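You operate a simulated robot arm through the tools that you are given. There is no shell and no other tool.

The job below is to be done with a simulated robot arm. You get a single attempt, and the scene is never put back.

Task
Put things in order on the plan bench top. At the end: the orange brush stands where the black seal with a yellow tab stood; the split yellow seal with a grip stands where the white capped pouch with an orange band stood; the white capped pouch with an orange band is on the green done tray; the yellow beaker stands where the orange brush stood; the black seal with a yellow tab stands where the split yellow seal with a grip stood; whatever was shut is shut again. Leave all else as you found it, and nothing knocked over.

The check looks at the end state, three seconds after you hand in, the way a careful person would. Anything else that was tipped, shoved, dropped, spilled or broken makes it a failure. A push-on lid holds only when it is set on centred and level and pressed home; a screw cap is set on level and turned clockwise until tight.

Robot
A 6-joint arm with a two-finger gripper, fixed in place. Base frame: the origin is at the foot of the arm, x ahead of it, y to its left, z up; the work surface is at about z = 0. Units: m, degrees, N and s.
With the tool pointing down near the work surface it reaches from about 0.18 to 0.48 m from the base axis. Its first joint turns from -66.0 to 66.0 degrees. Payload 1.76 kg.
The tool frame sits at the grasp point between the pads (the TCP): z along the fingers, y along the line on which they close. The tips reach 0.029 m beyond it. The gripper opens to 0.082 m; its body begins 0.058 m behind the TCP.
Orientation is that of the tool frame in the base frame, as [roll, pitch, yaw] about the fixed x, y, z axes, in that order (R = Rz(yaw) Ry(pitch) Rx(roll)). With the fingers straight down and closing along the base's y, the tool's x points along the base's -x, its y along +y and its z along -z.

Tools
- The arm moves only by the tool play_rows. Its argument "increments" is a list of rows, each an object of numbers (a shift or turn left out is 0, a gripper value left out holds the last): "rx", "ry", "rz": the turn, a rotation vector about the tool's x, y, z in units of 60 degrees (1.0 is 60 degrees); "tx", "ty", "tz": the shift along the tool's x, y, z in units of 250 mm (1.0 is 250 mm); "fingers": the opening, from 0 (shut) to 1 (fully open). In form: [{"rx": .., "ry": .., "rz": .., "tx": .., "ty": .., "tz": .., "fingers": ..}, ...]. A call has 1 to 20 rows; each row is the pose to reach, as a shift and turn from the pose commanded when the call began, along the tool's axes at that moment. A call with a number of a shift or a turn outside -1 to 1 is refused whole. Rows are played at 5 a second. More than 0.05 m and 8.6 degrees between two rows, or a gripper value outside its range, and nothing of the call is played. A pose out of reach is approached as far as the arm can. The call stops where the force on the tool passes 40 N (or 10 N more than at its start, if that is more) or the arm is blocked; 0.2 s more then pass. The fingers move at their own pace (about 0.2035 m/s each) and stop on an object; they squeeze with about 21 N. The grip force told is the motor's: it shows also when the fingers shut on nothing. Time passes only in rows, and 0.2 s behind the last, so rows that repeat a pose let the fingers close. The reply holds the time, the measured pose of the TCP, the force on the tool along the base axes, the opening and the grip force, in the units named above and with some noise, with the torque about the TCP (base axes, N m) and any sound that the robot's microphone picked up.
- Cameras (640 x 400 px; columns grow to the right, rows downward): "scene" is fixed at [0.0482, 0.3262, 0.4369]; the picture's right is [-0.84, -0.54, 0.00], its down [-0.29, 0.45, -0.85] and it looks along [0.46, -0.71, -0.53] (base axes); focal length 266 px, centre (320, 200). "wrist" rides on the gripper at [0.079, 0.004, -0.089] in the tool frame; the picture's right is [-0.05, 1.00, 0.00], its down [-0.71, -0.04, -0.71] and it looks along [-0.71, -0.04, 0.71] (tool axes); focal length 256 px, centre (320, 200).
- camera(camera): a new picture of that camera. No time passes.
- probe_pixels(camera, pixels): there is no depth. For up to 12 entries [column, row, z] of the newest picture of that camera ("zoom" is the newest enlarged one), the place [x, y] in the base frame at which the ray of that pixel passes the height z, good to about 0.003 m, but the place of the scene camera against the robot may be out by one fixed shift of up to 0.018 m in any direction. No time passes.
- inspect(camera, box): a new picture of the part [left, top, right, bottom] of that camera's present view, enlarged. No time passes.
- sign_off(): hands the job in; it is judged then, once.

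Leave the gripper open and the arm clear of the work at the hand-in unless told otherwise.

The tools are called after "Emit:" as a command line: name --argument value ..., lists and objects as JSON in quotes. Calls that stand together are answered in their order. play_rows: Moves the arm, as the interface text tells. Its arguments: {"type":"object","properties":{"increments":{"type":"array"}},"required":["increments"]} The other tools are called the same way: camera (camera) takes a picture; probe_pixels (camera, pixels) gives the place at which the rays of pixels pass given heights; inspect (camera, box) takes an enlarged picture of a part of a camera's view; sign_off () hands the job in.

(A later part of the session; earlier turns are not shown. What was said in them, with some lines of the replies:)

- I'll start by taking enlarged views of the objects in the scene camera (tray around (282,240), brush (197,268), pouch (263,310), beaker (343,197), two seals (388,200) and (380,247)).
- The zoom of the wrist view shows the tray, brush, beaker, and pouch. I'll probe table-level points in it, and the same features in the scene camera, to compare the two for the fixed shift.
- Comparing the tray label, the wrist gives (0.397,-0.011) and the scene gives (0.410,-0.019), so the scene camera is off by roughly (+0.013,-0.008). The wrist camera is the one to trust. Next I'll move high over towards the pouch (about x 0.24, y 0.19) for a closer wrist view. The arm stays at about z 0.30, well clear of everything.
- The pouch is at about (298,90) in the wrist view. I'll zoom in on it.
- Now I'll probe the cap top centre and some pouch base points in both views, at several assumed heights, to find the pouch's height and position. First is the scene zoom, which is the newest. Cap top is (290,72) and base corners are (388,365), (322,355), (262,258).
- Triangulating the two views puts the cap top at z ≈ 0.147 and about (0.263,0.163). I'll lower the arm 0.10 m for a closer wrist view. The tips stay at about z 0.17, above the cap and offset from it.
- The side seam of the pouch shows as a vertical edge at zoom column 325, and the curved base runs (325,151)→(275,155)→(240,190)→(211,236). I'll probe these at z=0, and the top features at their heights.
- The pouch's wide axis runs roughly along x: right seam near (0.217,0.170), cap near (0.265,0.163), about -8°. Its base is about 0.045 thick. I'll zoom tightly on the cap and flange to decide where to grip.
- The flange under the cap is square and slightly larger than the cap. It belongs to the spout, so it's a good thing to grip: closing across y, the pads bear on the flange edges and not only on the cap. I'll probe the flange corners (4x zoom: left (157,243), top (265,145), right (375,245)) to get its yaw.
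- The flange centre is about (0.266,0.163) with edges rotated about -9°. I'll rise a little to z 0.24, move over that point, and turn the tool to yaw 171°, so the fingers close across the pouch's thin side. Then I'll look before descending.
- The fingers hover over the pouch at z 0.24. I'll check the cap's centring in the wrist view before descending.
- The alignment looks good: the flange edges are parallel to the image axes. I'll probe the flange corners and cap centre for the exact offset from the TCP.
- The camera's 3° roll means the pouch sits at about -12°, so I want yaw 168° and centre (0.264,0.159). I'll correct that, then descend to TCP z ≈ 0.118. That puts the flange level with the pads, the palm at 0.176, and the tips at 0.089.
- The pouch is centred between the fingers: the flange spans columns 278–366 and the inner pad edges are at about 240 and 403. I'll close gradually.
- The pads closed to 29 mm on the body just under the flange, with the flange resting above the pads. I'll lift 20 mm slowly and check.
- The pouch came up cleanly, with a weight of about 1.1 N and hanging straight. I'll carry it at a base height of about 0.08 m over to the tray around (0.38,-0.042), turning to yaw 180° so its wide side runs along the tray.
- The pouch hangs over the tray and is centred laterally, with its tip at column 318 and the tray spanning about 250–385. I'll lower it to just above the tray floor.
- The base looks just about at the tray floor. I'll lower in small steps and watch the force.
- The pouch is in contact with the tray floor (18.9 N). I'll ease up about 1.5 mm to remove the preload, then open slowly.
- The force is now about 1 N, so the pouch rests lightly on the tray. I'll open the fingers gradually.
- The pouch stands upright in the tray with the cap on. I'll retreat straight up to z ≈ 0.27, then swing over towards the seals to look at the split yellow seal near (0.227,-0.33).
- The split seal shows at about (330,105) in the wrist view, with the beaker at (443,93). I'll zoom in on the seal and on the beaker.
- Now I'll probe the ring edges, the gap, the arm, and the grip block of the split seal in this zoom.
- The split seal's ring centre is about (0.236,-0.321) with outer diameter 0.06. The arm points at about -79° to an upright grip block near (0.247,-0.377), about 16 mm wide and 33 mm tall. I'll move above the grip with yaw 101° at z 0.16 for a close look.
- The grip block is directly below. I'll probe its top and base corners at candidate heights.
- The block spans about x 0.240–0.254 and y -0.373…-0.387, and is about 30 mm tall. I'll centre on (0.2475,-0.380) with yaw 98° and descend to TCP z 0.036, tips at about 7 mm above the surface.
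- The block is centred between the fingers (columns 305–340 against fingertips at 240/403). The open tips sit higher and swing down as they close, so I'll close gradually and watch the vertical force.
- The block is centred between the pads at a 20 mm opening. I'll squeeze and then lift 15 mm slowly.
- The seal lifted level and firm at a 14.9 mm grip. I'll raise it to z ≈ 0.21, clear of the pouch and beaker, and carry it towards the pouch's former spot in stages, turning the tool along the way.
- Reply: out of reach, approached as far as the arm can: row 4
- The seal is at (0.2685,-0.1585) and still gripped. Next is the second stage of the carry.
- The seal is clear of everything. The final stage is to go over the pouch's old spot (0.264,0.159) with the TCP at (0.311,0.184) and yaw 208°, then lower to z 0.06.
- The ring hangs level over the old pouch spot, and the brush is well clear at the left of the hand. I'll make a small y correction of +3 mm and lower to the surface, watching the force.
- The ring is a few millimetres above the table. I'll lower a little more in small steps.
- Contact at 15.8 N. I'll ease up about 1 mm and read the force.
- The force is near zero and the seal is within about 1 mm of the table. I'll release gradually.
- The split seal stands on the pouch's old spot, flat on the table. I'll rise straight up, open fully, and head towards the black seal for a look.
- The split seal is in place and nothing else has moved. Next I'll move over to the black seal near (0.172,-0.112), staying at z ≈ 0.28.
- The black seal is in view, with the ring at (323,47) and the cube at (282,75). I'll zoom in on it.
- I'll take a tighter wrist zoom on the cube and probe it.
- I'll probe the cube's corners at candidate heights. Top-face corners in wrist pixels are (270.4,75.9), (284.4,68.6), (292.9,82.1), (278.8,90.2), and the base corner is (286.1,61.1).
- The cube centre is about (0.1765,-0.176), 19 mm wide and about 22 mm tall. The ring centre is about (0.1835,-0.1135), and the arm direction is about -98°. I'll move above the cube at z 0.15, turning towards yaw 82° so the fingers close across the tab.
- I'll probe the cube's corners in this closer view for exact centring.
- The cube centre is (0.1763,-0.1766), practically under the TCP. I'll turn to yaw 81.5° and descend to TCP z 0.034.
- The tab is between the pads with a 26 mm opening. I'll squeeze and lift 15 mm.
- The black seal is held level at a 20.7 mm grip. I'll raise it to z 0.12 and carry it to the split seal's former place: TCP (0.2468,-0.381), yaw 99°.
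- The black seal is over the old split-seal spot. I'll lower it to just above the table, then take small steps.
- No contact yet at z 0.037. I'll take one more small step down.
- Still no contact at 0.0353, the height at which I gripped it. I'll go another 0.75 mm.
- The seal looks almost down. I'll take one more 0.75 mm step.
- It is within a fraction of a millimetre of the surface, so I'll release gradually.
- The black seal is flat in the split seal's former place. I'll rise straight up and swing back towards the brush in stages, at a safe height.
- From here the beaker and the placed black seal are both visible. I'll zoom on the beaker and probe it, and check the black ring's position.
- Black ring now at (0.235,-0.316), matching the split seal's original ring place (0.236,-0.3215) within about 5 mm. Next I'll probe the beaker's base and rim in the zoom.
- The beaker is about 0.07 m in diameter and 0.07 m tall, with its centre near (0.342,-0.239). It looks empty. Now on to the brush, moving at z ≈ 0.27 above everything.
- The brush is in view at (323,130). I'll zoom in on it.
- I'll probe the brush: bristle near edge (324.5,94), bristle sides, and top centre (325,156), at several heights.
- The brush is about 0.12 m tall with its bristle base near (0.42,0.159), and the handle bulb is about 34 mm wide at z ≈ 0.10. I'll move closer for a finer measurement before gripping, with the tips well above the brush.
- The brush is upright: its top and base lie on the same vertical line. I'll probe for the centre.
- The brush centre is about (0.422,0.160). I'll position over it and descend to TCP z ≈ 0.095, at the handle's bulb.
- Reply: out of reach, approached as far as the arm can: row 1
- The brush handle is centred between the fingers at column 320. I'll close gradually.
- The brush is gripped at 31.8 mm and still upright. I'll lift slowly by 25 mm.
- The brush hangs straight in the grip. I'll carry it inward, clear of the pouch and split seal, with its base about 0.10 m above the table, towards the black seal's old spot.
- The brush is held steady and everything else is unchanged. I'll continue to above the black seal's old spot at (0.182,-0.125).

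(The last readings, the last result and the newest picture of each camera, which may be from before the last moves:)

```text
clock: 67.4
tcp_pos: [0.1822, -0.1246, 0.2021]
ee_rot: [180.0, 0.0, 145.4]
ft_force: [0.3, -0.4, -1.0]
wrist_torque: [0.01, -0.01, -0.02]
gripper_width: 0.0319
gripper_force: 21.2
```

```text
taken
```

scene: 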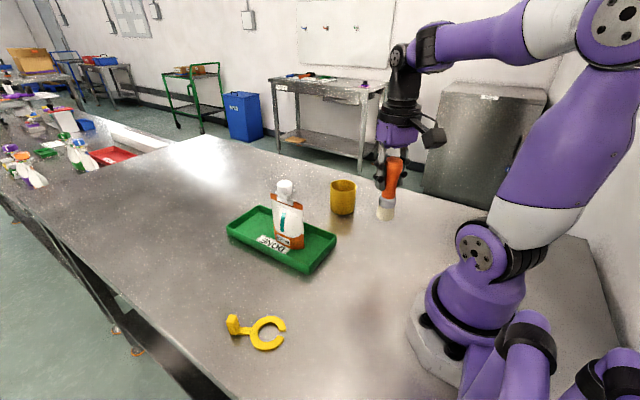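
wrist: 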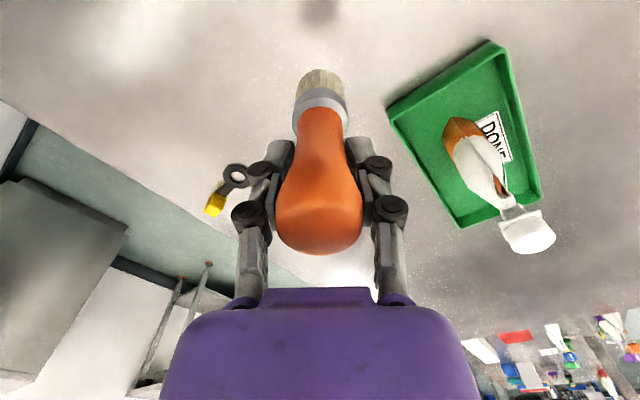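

The brush is over the old black-seal spot. I'll lower it to just above the surface.

Emit:
play_rows --increments '[{"tz": 0.1}, {"tz": 0.22}, {"tz": 0.32}, {"tz": 0.38}, {"tz": 0.41}, {"tz": 0.415}, {"tz": 0.415}]'

Emit:
inspect --camera "scene" --box '[330, 180, 450, 280]'

```text
clock: 69.0
tcp_pos: [0.1835, -0.1254, 0.096]
ee_rot: [-179.9, 0.1, 145.4]
ft_force: [0.6, -0.1, -0.9]
wrist_torque: [-0.03, -0.01, 0.0]
gripper_width: 0.0317
gripper_force: 21.2
```

```text
4.00 times, centred on (390, 230) of scene
```

zoom: 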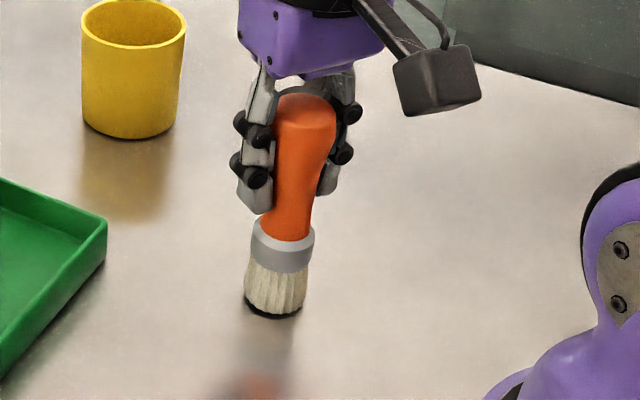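

No contact yet. I'll go down in 1 mm steps.

Emit:
play_rows --increments '[{"tz": 0.004}, {"tz": 0.004}]'

Emit:
play_rows --increments '[{"tz": 0.004}, {"tz": 0.004}]'

```text
clock: 69.6
tcp_pos: [0.1826, -0.1246, 0.0964]
ee_rot: [-180.0, -0.1, 145.4]
ft_force: [-0.5, -0.5, -1.8]
wrist_torque: [-0.01, 0.02, -0.01]
gripper_width: 0.0318
gripper_force: 21.2
```

```text
clock: 70.2
tcp_pos: [0.1842, -0.1229, 0.0955]
ee_rot: [180.0, 0.0, 145.5]
ft_force: [-1.8, 1.5, 13.5]
wrist_torque: [0.17, 0.19, 0.04]
gripper_width: 0.0319
gripper_force: 20.9
```

Contact at 13.5 N. I'll ease up about 0.9 mm and check.

Emit:
play_rows --increments '[{"tz": -0.0035}, {"tz": -0.0035}]'

Emit:
inspect --camera "scene" --box '[330, 180, 450, 280]'

```text
clock: 70.8
tcp_pos: [0.182, -0.1242, 0.0961]
ee_rot: [180.0, 0.0, 145.4]
ft_force: [0.7, 0.6, -0.8]
wrist_torque: [0.0, 0.02, 0.0]
gripper_width: 0.0318
gripper_force: 21.7
```

```text
4.00 times, centred on (390, 230) of scene
```

zoom: 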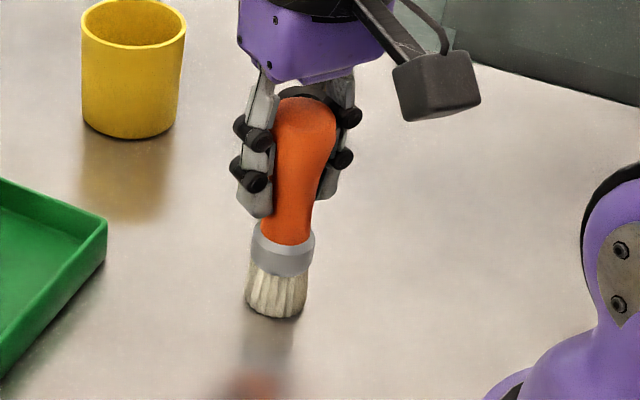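

The force shows it just lifted again, with a gap under 1 mm. I'll lower about 0.6 mm and release gradually so the brush settles upright.

Emit:
play_rows --increments '[{"tz": 0.0025}, {"tz": 0.0025}]'

```text
clock: 71.4
tcp_pos: [0.1834, -0.1232, 0.0966]
ee_rot: [-180.0, 0.0, 145.3]
ft_force: [-0.5, -0.6, -0.5]
wrist_torque: [-0.05, -0.02, 0.02]
gripper_width: 0.0319
gripper_force: 21.0
```

Emit:
play_rows --increments '[{"tz": 0.001, "fingers": 0.4}, {"tz": 0.001, "fingers": 0.42}, {"tz": 0.001, "fingers": 0.45}, {"tz": 0.001, "fingers": 0.5}, {"tz": 0.001, "fingers": 0.6}, {"tz": 0.001, "fingers": 0.75}, {"tz": 0.001, "fingers": 1.0}, {"tz": 0.001, "fingers": 1.0}]'

Emit:
camera --camera "wrist"

Emit:
inspect --camera "scene" --box '[330, 180, 450, 280]'

```text
clock: 73.2
tcp_pos: [0.1836, -0.1225, 0.0945]
ee_rot: [-179.9, 0.0, 145.4]
ft_force: [-0.1, 0.3, -0.1]
wrist_torque: [0.02, 0.02, 0.0]
gripper_width: 0.0821
gripper_force: 0.1
```

```text
taken
```

wrist: 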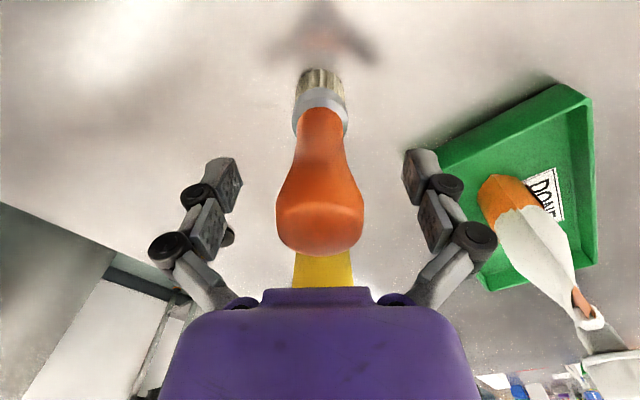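

```text
4.00 times, centred on (390, 230) of scene
```

zoom: 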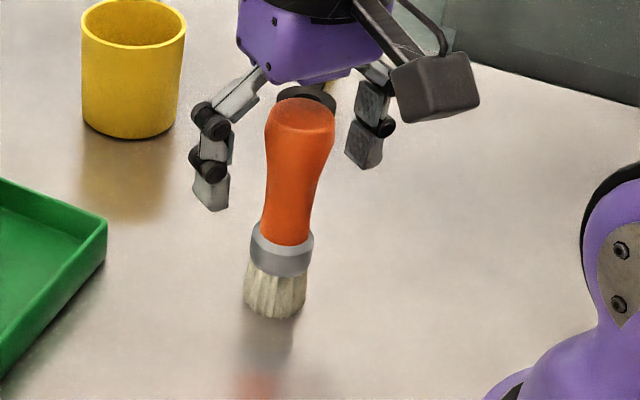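

The brush stands upright on the black seal's old spot. I'll rise straight up, then go over the beaker at (0.342,-0.239) for a look.

Emit:
play_rows --increments '[{"tz": -0.08}, {"tz": -0.22}, {"tz": -0.38}, {"tz": -0.54}, {"tz": -0.62}, {"tx": -0.13, "ty": -0.004, "tz": -0.62}, {"tx": -0.26, "ty": -0.008, "tz": -0.6}, {"tx": -0.39, "ty": -0.012, "tz": -0.55}, {"tx": -0.52, "ty": -0.017, "tz": -0.48}, {"tx": -0.65, "ty": -0.021, "tz": -0.4}, {"tx": -0.785, "ty": -0.025, "tz": -0.3}, {"tx": -0.785, "ty": -0.025, "tz": -0.3}]'

Emit:
camera --camera "wrist"

Emit:
inspect --camera "wrist" --box '[220, 0, 420, 140]'

Emit:
camera --camera "scene"

```text
clock: 75.8
tcp_pos: [0.3406, -0.2409, 0.1716]
ee_rot: [-179.9, 0.0, 145.4]
ft_force: [0.5, 0.4, -0.6]
wrist_torque: [-0.02, 0.0, 0.01]
gripper_width: 0.0823
gripper_force: 0.0
```

```text
taken
```

wrist: 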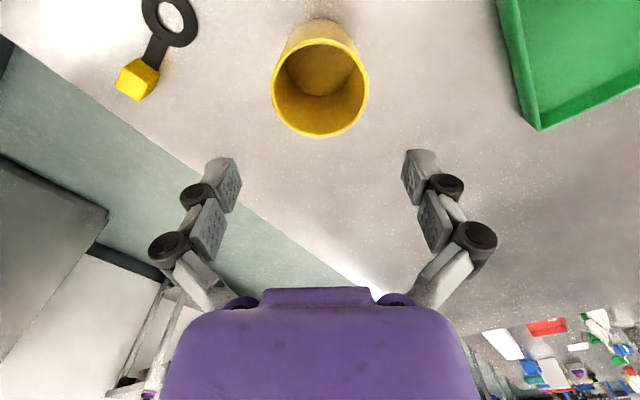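

```text
2.86 times, centred on (320, 70) of wrist
```

zoom: 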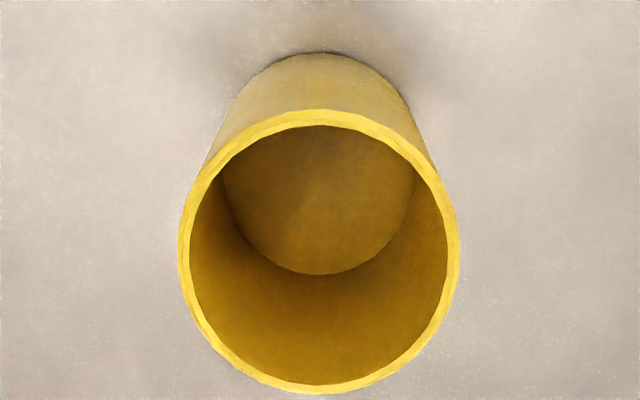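

```text
taken
```

scene: 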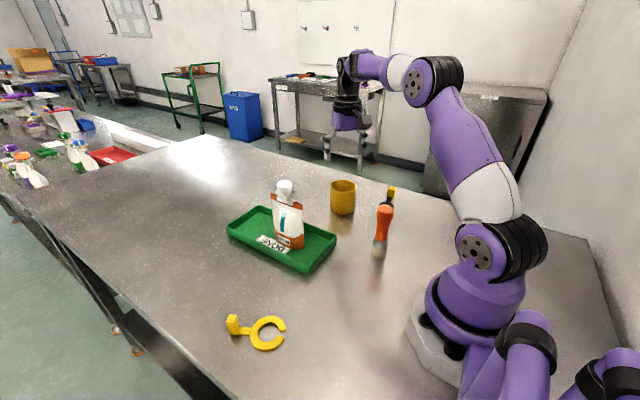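

The brush stands well, and the beaker is empty. I'll probe the rim edges (zoom: left (179,250), right (459,250), top (325,109), bottom (305,393)) and the near base edge.

Emit:
probe_pixels --camera "zoom" --pixels '[[179, 250, 0.07], [459, 250, 0.07], [325, 109, 0.07], [308, 393, 0.07], [179, 250, 0.075], [459, 250, 0.075], [325, 109, 0.075], [308, 393, 0.075], [330, 52, 0.0], [318, 274, 0.004], [222, 180, 0.004], [414, 175, 0.004]]'

```text
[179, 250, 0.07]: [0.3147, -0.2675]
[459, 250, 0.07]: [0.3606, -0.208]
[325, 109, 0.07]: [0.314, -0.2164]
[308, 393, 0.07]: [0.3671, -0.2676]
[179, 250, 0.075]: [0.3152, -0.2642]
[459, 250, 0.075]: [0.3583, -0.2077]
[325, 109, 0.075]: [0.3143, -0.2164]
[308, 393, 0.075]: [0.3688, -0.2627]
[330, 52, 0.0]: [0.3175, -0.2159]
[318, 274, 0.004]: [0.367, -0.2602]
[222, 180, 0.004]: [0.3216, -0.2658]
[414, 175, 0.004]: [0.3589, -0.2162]
```

The rim's outer diameter is about 0.072 and it's centred at column 319.7, so it lies in the gripper's mid-plane to about 1 mm. The clearance is roughly 4–5 mm per side. I'll descend first to z ≈ 0.095, just above the rim, and check the gaps.

Emit:
play_rows --increments '[{"tx": 0.006, "ty": 0.002, "tz": 0.1}, {"tx": 0.006, "ty": 0.002, "tz": 0.2}, {"tx": 0.006, "ty": 0.002, "tz": 0.27}, {"tx": 0.006, "ty": 0.002, "tz": 0.306}, {"tx": 0.006, "ty": 0.002, "tz": 0.306}]'

Emit:
camera --camera "wrist"

Emit:
inspect --camera "scene" --box '[290, 130, 400, 230]'

```text
clock: 77.0
tcp_pos: [0.3404, -0.2382, 0.0928]
ee_rot: [-180.0, 0.0, 145.4]
ft_force: [0.4, -0.4, -0.1]
wrist_torque: [-0.01, 0.02, 0.04]
gripper_width: 0.0819
gripper_force: 0.0
```

```text
taken
```

wrist: 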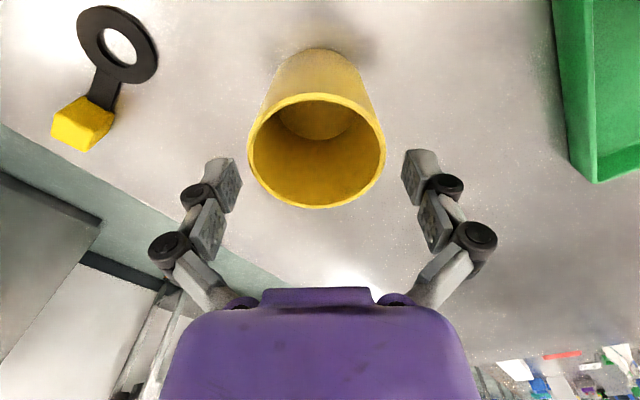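

```text
4.00 times, centred on (345, 180) of scene
```

zoom: 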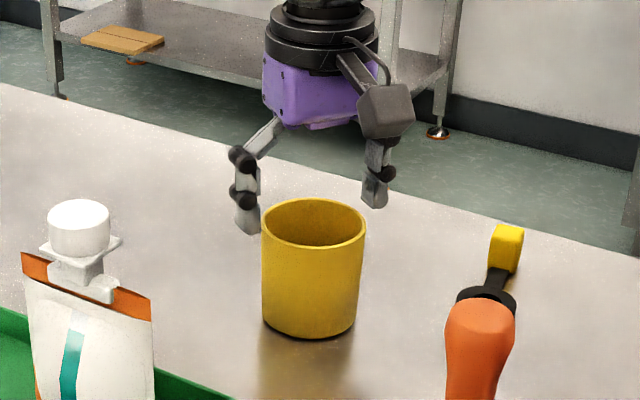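

The rim spans columns 248–386, centre 317, and the fingers' centre is about 321. That's roughly 1.5–2 mm off to the left. I'll zoom in to measure it precisely.

Emit:
inspect --camera "wrist" --box '[200, 90, 440, 240]'

```text
2.67 times, centred on (320, 165) of wrist
```

zoom: 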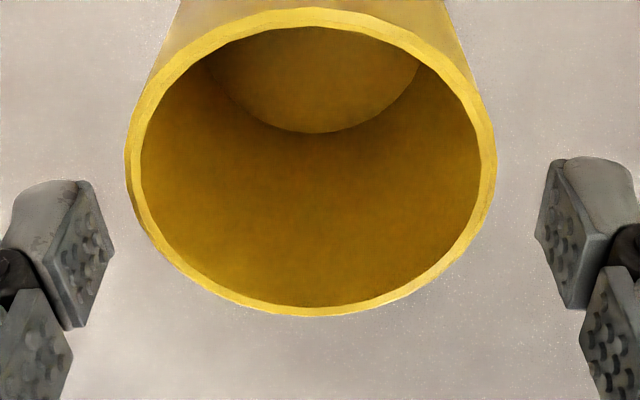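

The beaker's centre is about 2 mm towards tool -y. I'll shift by that amount and descend in small steps to z ≈ 0.05.

Emit:
play_rows --increments '[{"ty": -0.008}, {"ty": -0.008}]'

Emit:
inspect --camera "wrist" --box '[200, 90, 440, 240]'

```text
clock: 77.6
tcp_pos: [0.3387, -0.2399, 0.0932]
ee_rot: [-180.0, 0.0, 145.4]
ft_force: [-0.3, -0.1, 0.3]
wrist_torque: [-0.02, 0.01, -0.01]
gripper_width: 0.082
gripper_force: 0.0
```

```text
2.67 times, centred on (320, 165) of wrist
```

zoom: 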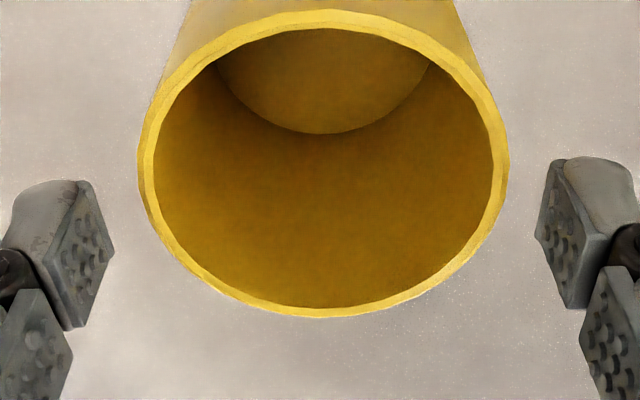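

The rim's centre is now 322.5 against the fingers' 323.5 in the zoom, which is well centred. I'll descend slowly to z ≈ 0.05.

Emit:
play_rows --increments '[{"tz": 0.03}, {"tz": 0.06}, {"tz": 0.09}, {"tz": 0.12}, {"tz": 0.15}, {"tz": 0.171}, {"tz": 0.171}]'

Emit:
camera --camera "wrist"

Emit:
inspect --camera "scene" --box '[290, 130, 400, 230]'

```text
clock: 79.2
tcp_pos: [0.3384, -0.2413, 0.0511]
ee_rot: [180.0, 0.0, 145.4]
ft_force: [0.2, -0.4, -0.7]
wrist_torque: [0.0, 0.01, 0.01]
gripper_width: 0.0815
gripper_force: 0.0
```

```text
taken
```

wrist: 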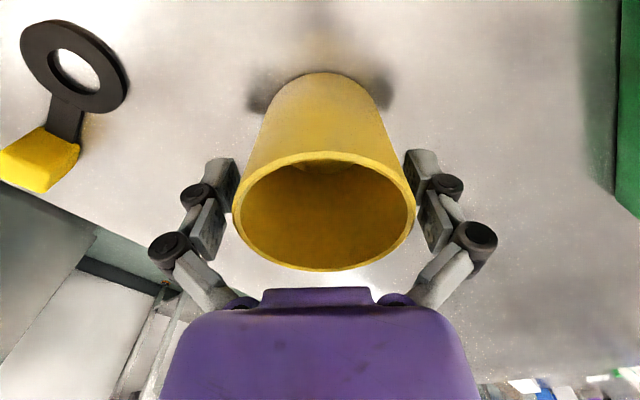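

```text
4.00 times, centred on (345, 180) of scene
```

zoom: 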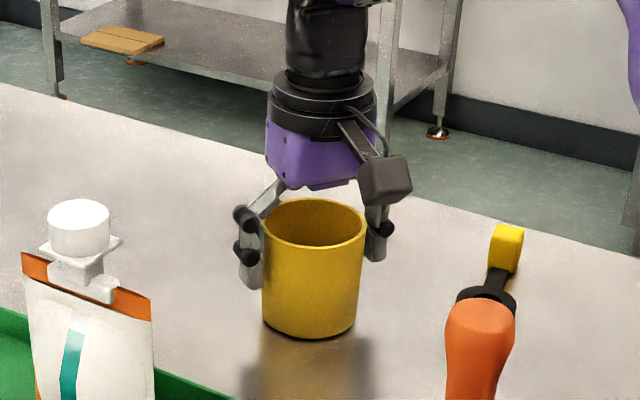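

The beaker sits between the fingers with gaps on both sides and no contact force. I'll close gradually.

Emit:
play_rows --increments '[{"fingers": 0.96}, {"fingers": 0.93}, {"fingers": 0.9}, {"fingers": 0.88}, {"fingers": 0.86}, {"fingers": 0.84}, {"fingers": 0.8}, {"fingers": 0.7}, {"fingers": 0.6}, {"fingers": 0.6}]'

Emit:
camera --camera "wrist"

```text
clock: 81.4
tcp_pos: [0.3389, -0.2414, 0.0501]
ee_rot: [-180.0, 0.0, 145.4]
ft_force: [-1.3, 1.2, 5.8]
wrist_torque: [0.05, 0.06, -0.02]
gripper_width: 0.069
gripper_force: 21.6
```

```text
taken
```

wrist: 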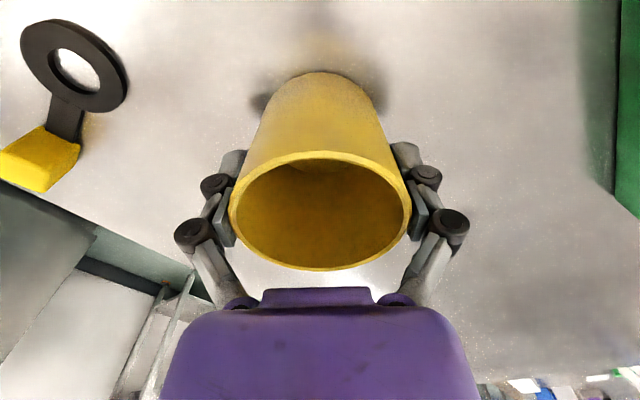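

The beaker is gripped at 69 mm with 21 N. I'll lift slowly 15 mm.

Emit:
play_rows --increments '[{"tz": -0.015}, {"tz": -0.03}, {"tz": -0.06}, {"tz": -0.06}]'

Emit:
inspect --camera "scene" --box '[290, 130, 400, 230]'

```text
clock: 82.4
tcp_pos: [0.3403, -0.2396, 0.0654]
ee_rot: [180.0, 0.0, 145.5]
ft_force: [-0.7, 0.7, -0.1]
wrist_torque: [0.03, 0.0, 0.01]
gripper_width: 0.0691
gripper_force: 21.7
```

```text
4.00 times, centred on (345, 180) of scene
```

zoom: 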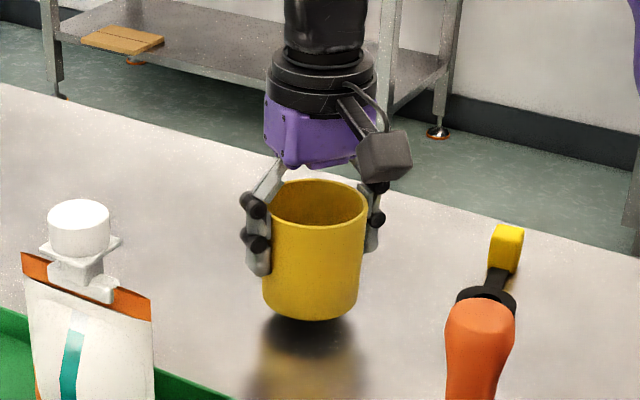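

The beaker is lifted level. I'll raise it and carry it over at z ≈ 0.24, with its bottom at about 0.19 above the pouch's 0.152 top, going inward first.

Emit:
play_rows --increments '[{"tz": -0.12}, {"tz": -0.24}, {"tz": -0.36}, {"tx": 0.086, "ty": 0.054, "tz": -0.42, "rz": -0.042}, {"tx": 0.172, "ty": 0.108, "tz": -0.48, "rz": -0.083}, {"tx": 0.258, "ty": 0.162, "tz": -0.54, "rz": -0.125}, {"tx": 0.344, "ty": 0.216, "tz": -0.6, "rz": -0.167}, {"tx": 0.43, "ty": 0.27, "tz": -0.65, "rz": -0.208}, {"tx": 0.516, "ty": 0.3245, "tz": -0.7, "rz": -0.25}]'

Emit:
camera --camera "scene"

```text
clock: 84.4
tcp_pos: [0.2795, -0.1012, 0.2405]
ee_rot: [-180.0, -0.1, 160.5]
ft_force: [0.1, 0.1, -1.1]
wrist_torque: [-0.03, -0.02, -0.02]
gripper_width: 0.0692
gripper_force: 21.6
```

```text
taken
```

scene: 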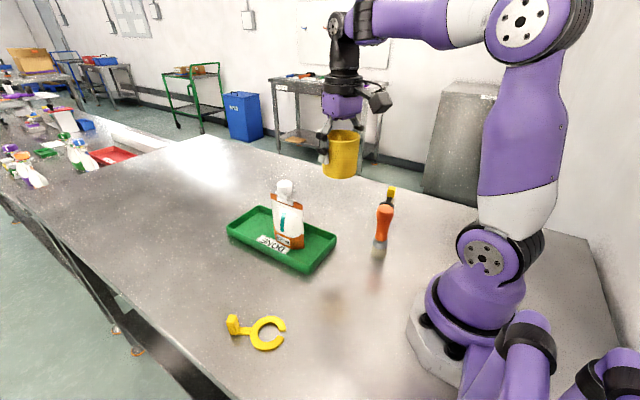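

Everything is clear. Next is the second stage over the table, towards (0.33,0.10).

Emit:
play_rows --increments '[{"tx": 0.011, "ty": 0.118, "rz": -0.07}, {"tx": 0.022, "ty": 0.236, "rz": -0.14}, {"tx": 0.033, "ty": 0.354, "rz": -0.21}, {"tx": 0.045, "ty": 0.472, "rz": -0.28}, {"tx": 0.056, "ty": 0.59, "rz": -0.35}, {"tx": 0.067, "ty": 0.708, "rz": -0.42}, {"tx": 0.078, "ty": 0.826, "rz": -0.49}]'

Emit:
camera --camera "scene"

```text
clock: 86.0
tcp_pos: [0.3292, 0.1007, 0.2397]
ee_rot: [-180.0, 0.0, -170.2]
ft_force: [-0.5, 0.7, -0.7]
wrist_torque: [0.0, 0.0, 0.02]
gripper_width: 0.0691
gripper_force: 21.0
```

```text
taken
```

scene: 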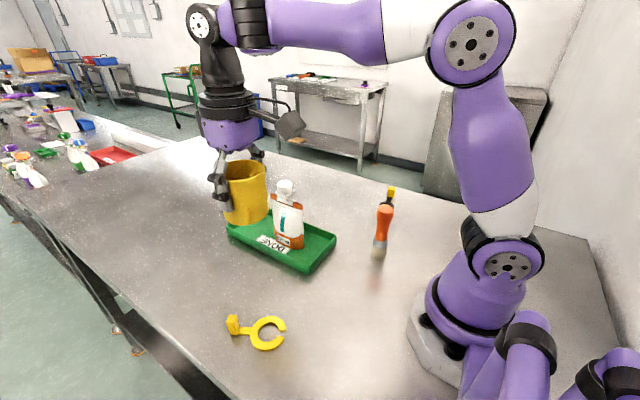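

Now to the brush's old spot (0.423,0.160), descending along the way to z ≈ 0.12.

Emit:
play_rows --increments '[{"tx": -0.08, "ty": 0.033, "tz": 0.08, "rz": -0.034}, {"tx": -0.16, "ty": 0.066, "tz": 0.16, "rz": -0.068}, {"tx": -0.245, "ty": 0.1, "tz": 0.24, "rz": -0.1}, {"tx": -0.33, "ty": 0.136, "tz": 0.32, "rz": -0.136}, {"tx": -0.41, "ty": 0.17, "tz": 0.4, "rz": -0.17}, {"tx": -0.41, "ty": 0.17, "tz": 0.479, "rz": -0.17}, {"tx": -0.41, "ty": 0.17, "tz": 0.479, "rz": -0.17}]'

Emit:
camera --camera "wrist"

Emit:
camera --camera "scene"

```text
clock: 87.6
tcp_pos: [0.4228, 0.1603, 0.1205]
ee_rot: [-180.0, 0.0, -159.9]
ft_force: [0.3, -0.3, 0.1]
wrist_torque: [-0.03, 0.01, -0.05]
gripper_width: 0.0688
gripper_force: 21.1
```

```text
taken
```

wrist: 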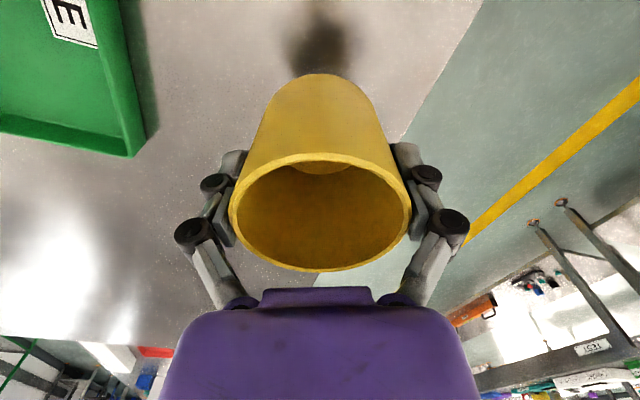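

```text
taken
```

scene: 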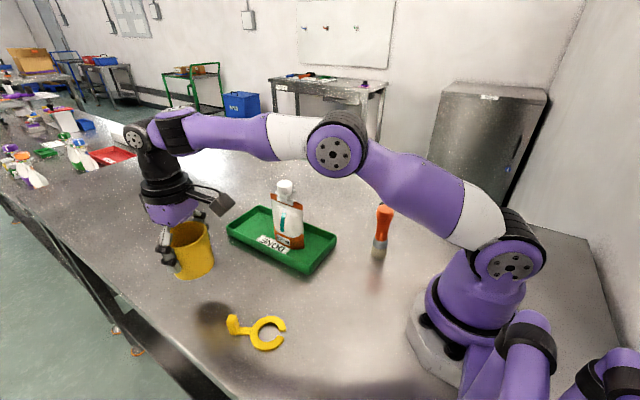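

The beaker is over the brush's old spot. I'll check that the table edge is clear of the footprint, then lower to just above the surface.

Emit:
probe_pixels --camera "wrist" --pixels '[[440, 75, 0.0], [405, 140, 0.0], [480, 5, 0.0]]'

Emit:
play_rows --increments '[{"tz": 0.08}, {"tz": 0.16}, {"tz": 0.22}, {"tz": 0.255}, {"tz": 0.262}, {"tz": 0.262}]'

Emit:
inspect --camera "scene" --box '[130, 190, 290, 350]'

```text
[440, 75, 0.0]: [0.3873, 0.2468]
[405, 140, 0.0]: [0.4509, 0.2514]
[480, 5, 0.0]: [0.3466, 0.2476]
```

```text
clock: 89.0
tcp_pos: [0.4228, 0.1597, 0.0558]
ee_rot: [180.0, -0.1, -160.0]
ft_force: [0.4, 0.1, 0.0]
wrist_torque: [-0.01, 0.01, -0.02]
gripper_width: 0.069
gripper_force: 21.1
```

```text
2.50 times, centred on (210, 270) of scene
```

zoom: 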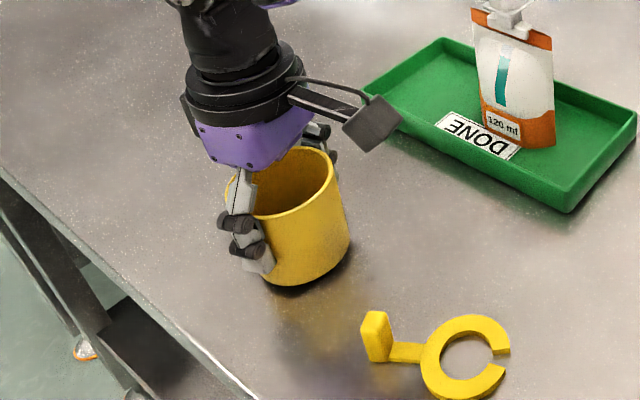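

The table edge is at y ≈ 0.25, well clear. The beaker is about 5 mm above the table, so I'll lower in small steps.

Emit:
play_rows --increments '[{"tz": 0.006}, {"tz": 0.012}, {"tz": 0.012}]'

Emit:
play_rows --increments '[{"tz": 0.004}, {"tz": 0.004}]'

```text
clock: 89.8
tcp_pos: [0.4238, 0.1609, 0.0525]
ee_rot: [180.0, 0.0, -160.1]
ft_force: [-0.6, -0.2, -0.3]
wrist_torque: [-0.01, -0.02, -0.02]
gripper_width: 0.0692
gripper_force: 20.4
```

```text
clock: 90.4
tcp_pos: [0.4236, 0.1596, 0.0529]
ee_rot: [-180.0, 0.0, -160.0]
ft_force: [0.0, -0.5, 0.8]
wrist_torque: [-0.01, 0.02, -0.04]
gripper_width: 0.0691
gripper_force: 21.0
```

Emit:
play_rows --increments '[{"tz": 0.004}, {"tz": 0.004}]'

```text
clock: 91.0
tcp_pos: [0.4235, 0.1612, 0.0517]
ee_rot: [180.0, 0.0, -160.1]
ft_force: [-0.8, 0.2, -0.6]
wrist_torque: [0.0, 0.0, 0.0]
gripper_width: 0.0691
gripper_force: 20.9
```

Emit:
play_rows --increments '[{"tz": 0.004}, {"tz": 0.004}]'

```text
clock: 91.6
tcp_pos: [0.423, 0.161, 0.0502]
ee_rot: [180.0, 0.1, -159.9]
ft_force: [-2.2, 0.2, 11.8]
wrist_torque: [-0.03, 0.02, 0.0]
gripper_width: 0.0693
gripper_force: 21.5
```

Contact at 11.8 N. I'll ease up about 0.6 mm, then open gradually to fully open.

Emit:
play_rows --increments '[{"tz": -0.0025}, {"tz": -0.0025}, {"tz": -0.0025, "fingers": 0.85}, {"tz": -0.0025, "fingers": 0.87}, {"tz": -0.0025, "fingers": 0.9}, {"tz": -0.0025, "fingers": 0.93}, {"tz": -0.0025, "fingers": 0.97}, {"tz": -0.0025, "fingers": 1.0}, {"tz": -0.0025, "fingers": 1.0}]'

Emit:
camera --camera "wrist"

Emit:
inspect --camera "scene" --box '[130, 190, 290, 350]'

```text
clock: 93.6
tcp_pos: [0.4236, 0.16, 0.0501]
ee_rot: [179.9, 0.0, -160.1]
ft_force: [-0.5, 0.2, 0.1]
wrist_torque: [-0.03, 0.0, -0.01]
gripper_width: 0.0819
gripper_force: 0.1
```

```text
taken
```

wrist: 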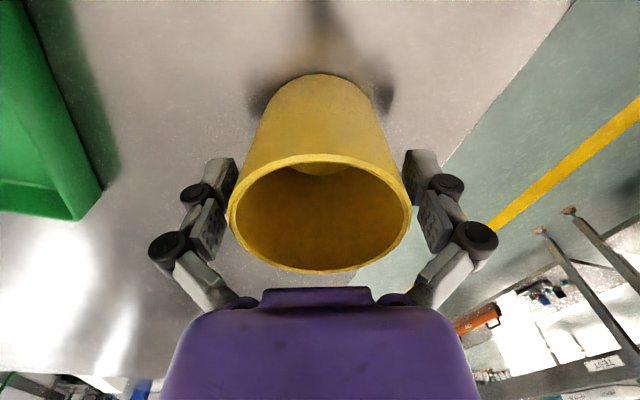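

```text
2.50 times, centred on (210, 270) of scene
```

zoom: 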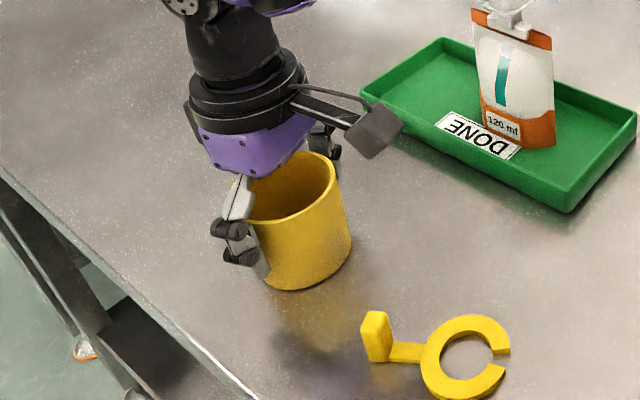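

The beaker is released with equal gaps on both sides: rim 228–411, pads about 219–421 at that depth. I'll rise straight up slowly.

Emit:
play_rows --increments '[{"tz": -0.03}, {"tz": -0.06}, {"tz": -0.09}, {"tz": -0.12}, {"tz": -0.16}, {"tz": -0.22}, {"tz": -0.3}, {"tz": -0.4}]'

Emit:
camera --camera "scene"

Emit:
camera --camera "wrist"

```text
clock: 95.4
tcp_pos: [0.4225, 0.1603, 0.1517]
ee_rot: [179.9, 0.0, -159.9]
ft_force: [-0.8, 0.8, -0.2]
wrist_torque: [-0.02, 0.03, 0.01]
gripper_width: 0.0821
gripper_force: 0.0
```

```text
taken
```

scene: 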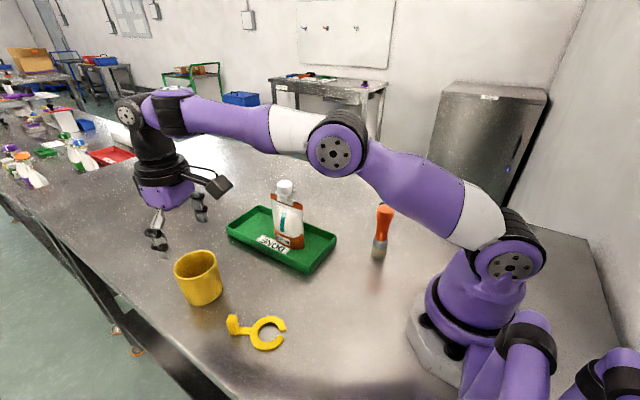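

```text
taken
```

wrist: 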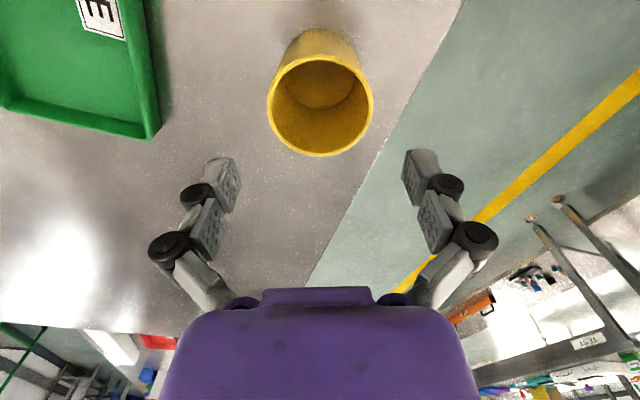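

The beaker stands on the brush's old spot. I'll move the arm inward and up, clear of everything, and check all objects.

Emit:
play_rows --increments '[{"tx": 0.1, "ty": -0.035, "tz": -0.08, "rz": 0.055}, {"tx": 0.2, "ty": -0.07, "tz": -0.16, "rz": 0.11}, {"tx": 0.3, "ty": -0.105, "tz": -0.24, "rz": 0.166}, {"tx": 0.4, "ty": -0.139, "tz": -0.32, "rz": 0.222}, {"tx": 0.5, "ty": -0.174, "tz": -0.4, "rz": 0.278}, {"tx": 0.597, "ty": -0.208, "tz": -0.473, "rz": 0.333}]'

Emit:
camera --camera "scene"

Emit:
inspect --camera "scene" --box '[230, 165, 350, 285]'

Emit:
inspect --camera "scene" --box '[340, 170, 430, 280]'

Emit:
inspect --camera "scene" --box '[160, 235, 310, 365]'

```text
clock: 96.8
tcp_pos: [0.3002, 0.0599, 0.2656]
ee_rot: [-179.9, 0.0, 179.9]
ft_force: [-0.2, 0.3, -0.9]
wrist_torque: [-0.02, 0.0, 0.01]
gripper_width: 0.0823
gripper_force: 0.1
```

```text
taken
```

scene: 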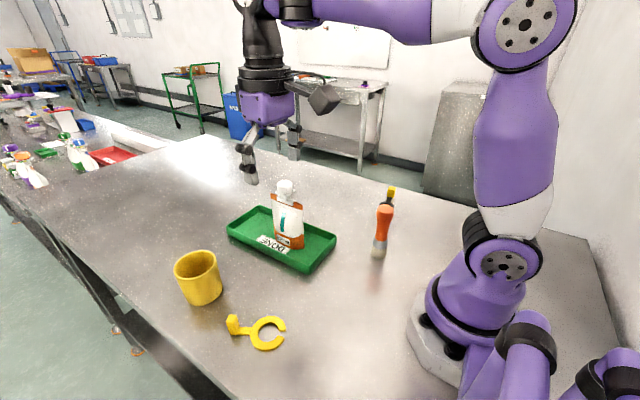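

```text
3.33 times, centred on (290, 225) of scene
```

zoom: 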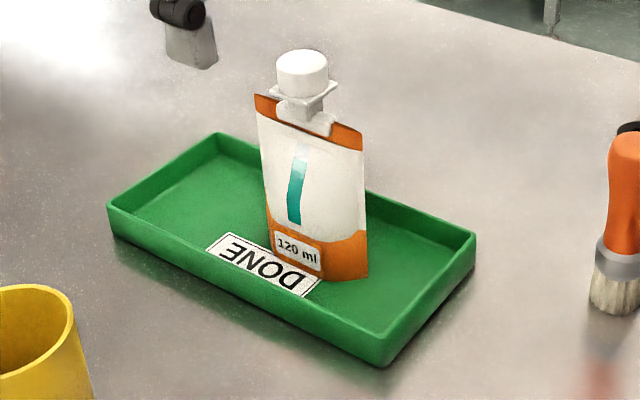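

```text
3.64 times, centred on (385, 225) of scene
```

zoom: 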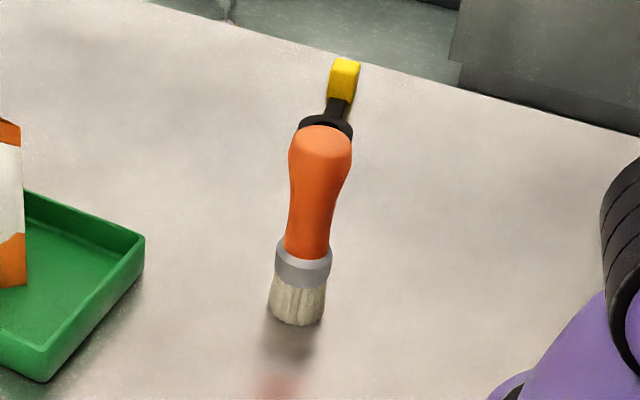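

```text
3.08 times, centred on (235, 300) of scene
```

zoom: 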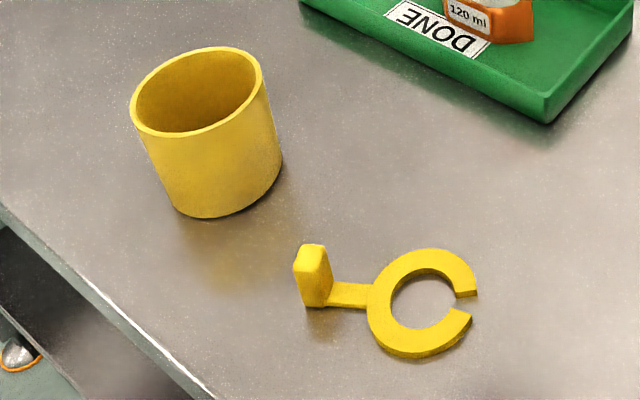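

Final check:
- The pouch stands capped in the green tray, which hasn't moved.
- The split yellow seal lies where the pouch stood.
- The black seal lies where the split seal stood.
- The brush stands upright where the black seal stood.
- The beaker stands where the brush stood.

Nothing is tipped, the gripper is open, and the arm is clear at z ≈ 0.27. I'm handing in.

Emit:
sign_off

```text
The job is handed in.
```

The job is handed in, and I haven't seen the result of the check. In the last pictures everything was where the task asked:

- **Pouch:** it stands in the green done tray with its cap on; the cap was never opened and the tray did not move.
- **Split yellow seal:** it lies flat where the pouch stood.
- **Black seal:** it lies flat where the split yellow seal lay, pointing the same way.
- **Brush:** it stands upright where the black seal lay.
- **Beaker:** it stands upright and empty where the brush stood.

Nothing else was touched or knocked over. The gripper is open and the arm is clear of the objects.

The main uncertainty is exact placement. The seals are long and off-centre, so I compromised between their ring centre and the middle of their overall length. By my estimate the brush and the split yellow seal could be up to about 1.5 cm off, depending on which point the check uses. The black seal and the beaker should be within about 5 mm.
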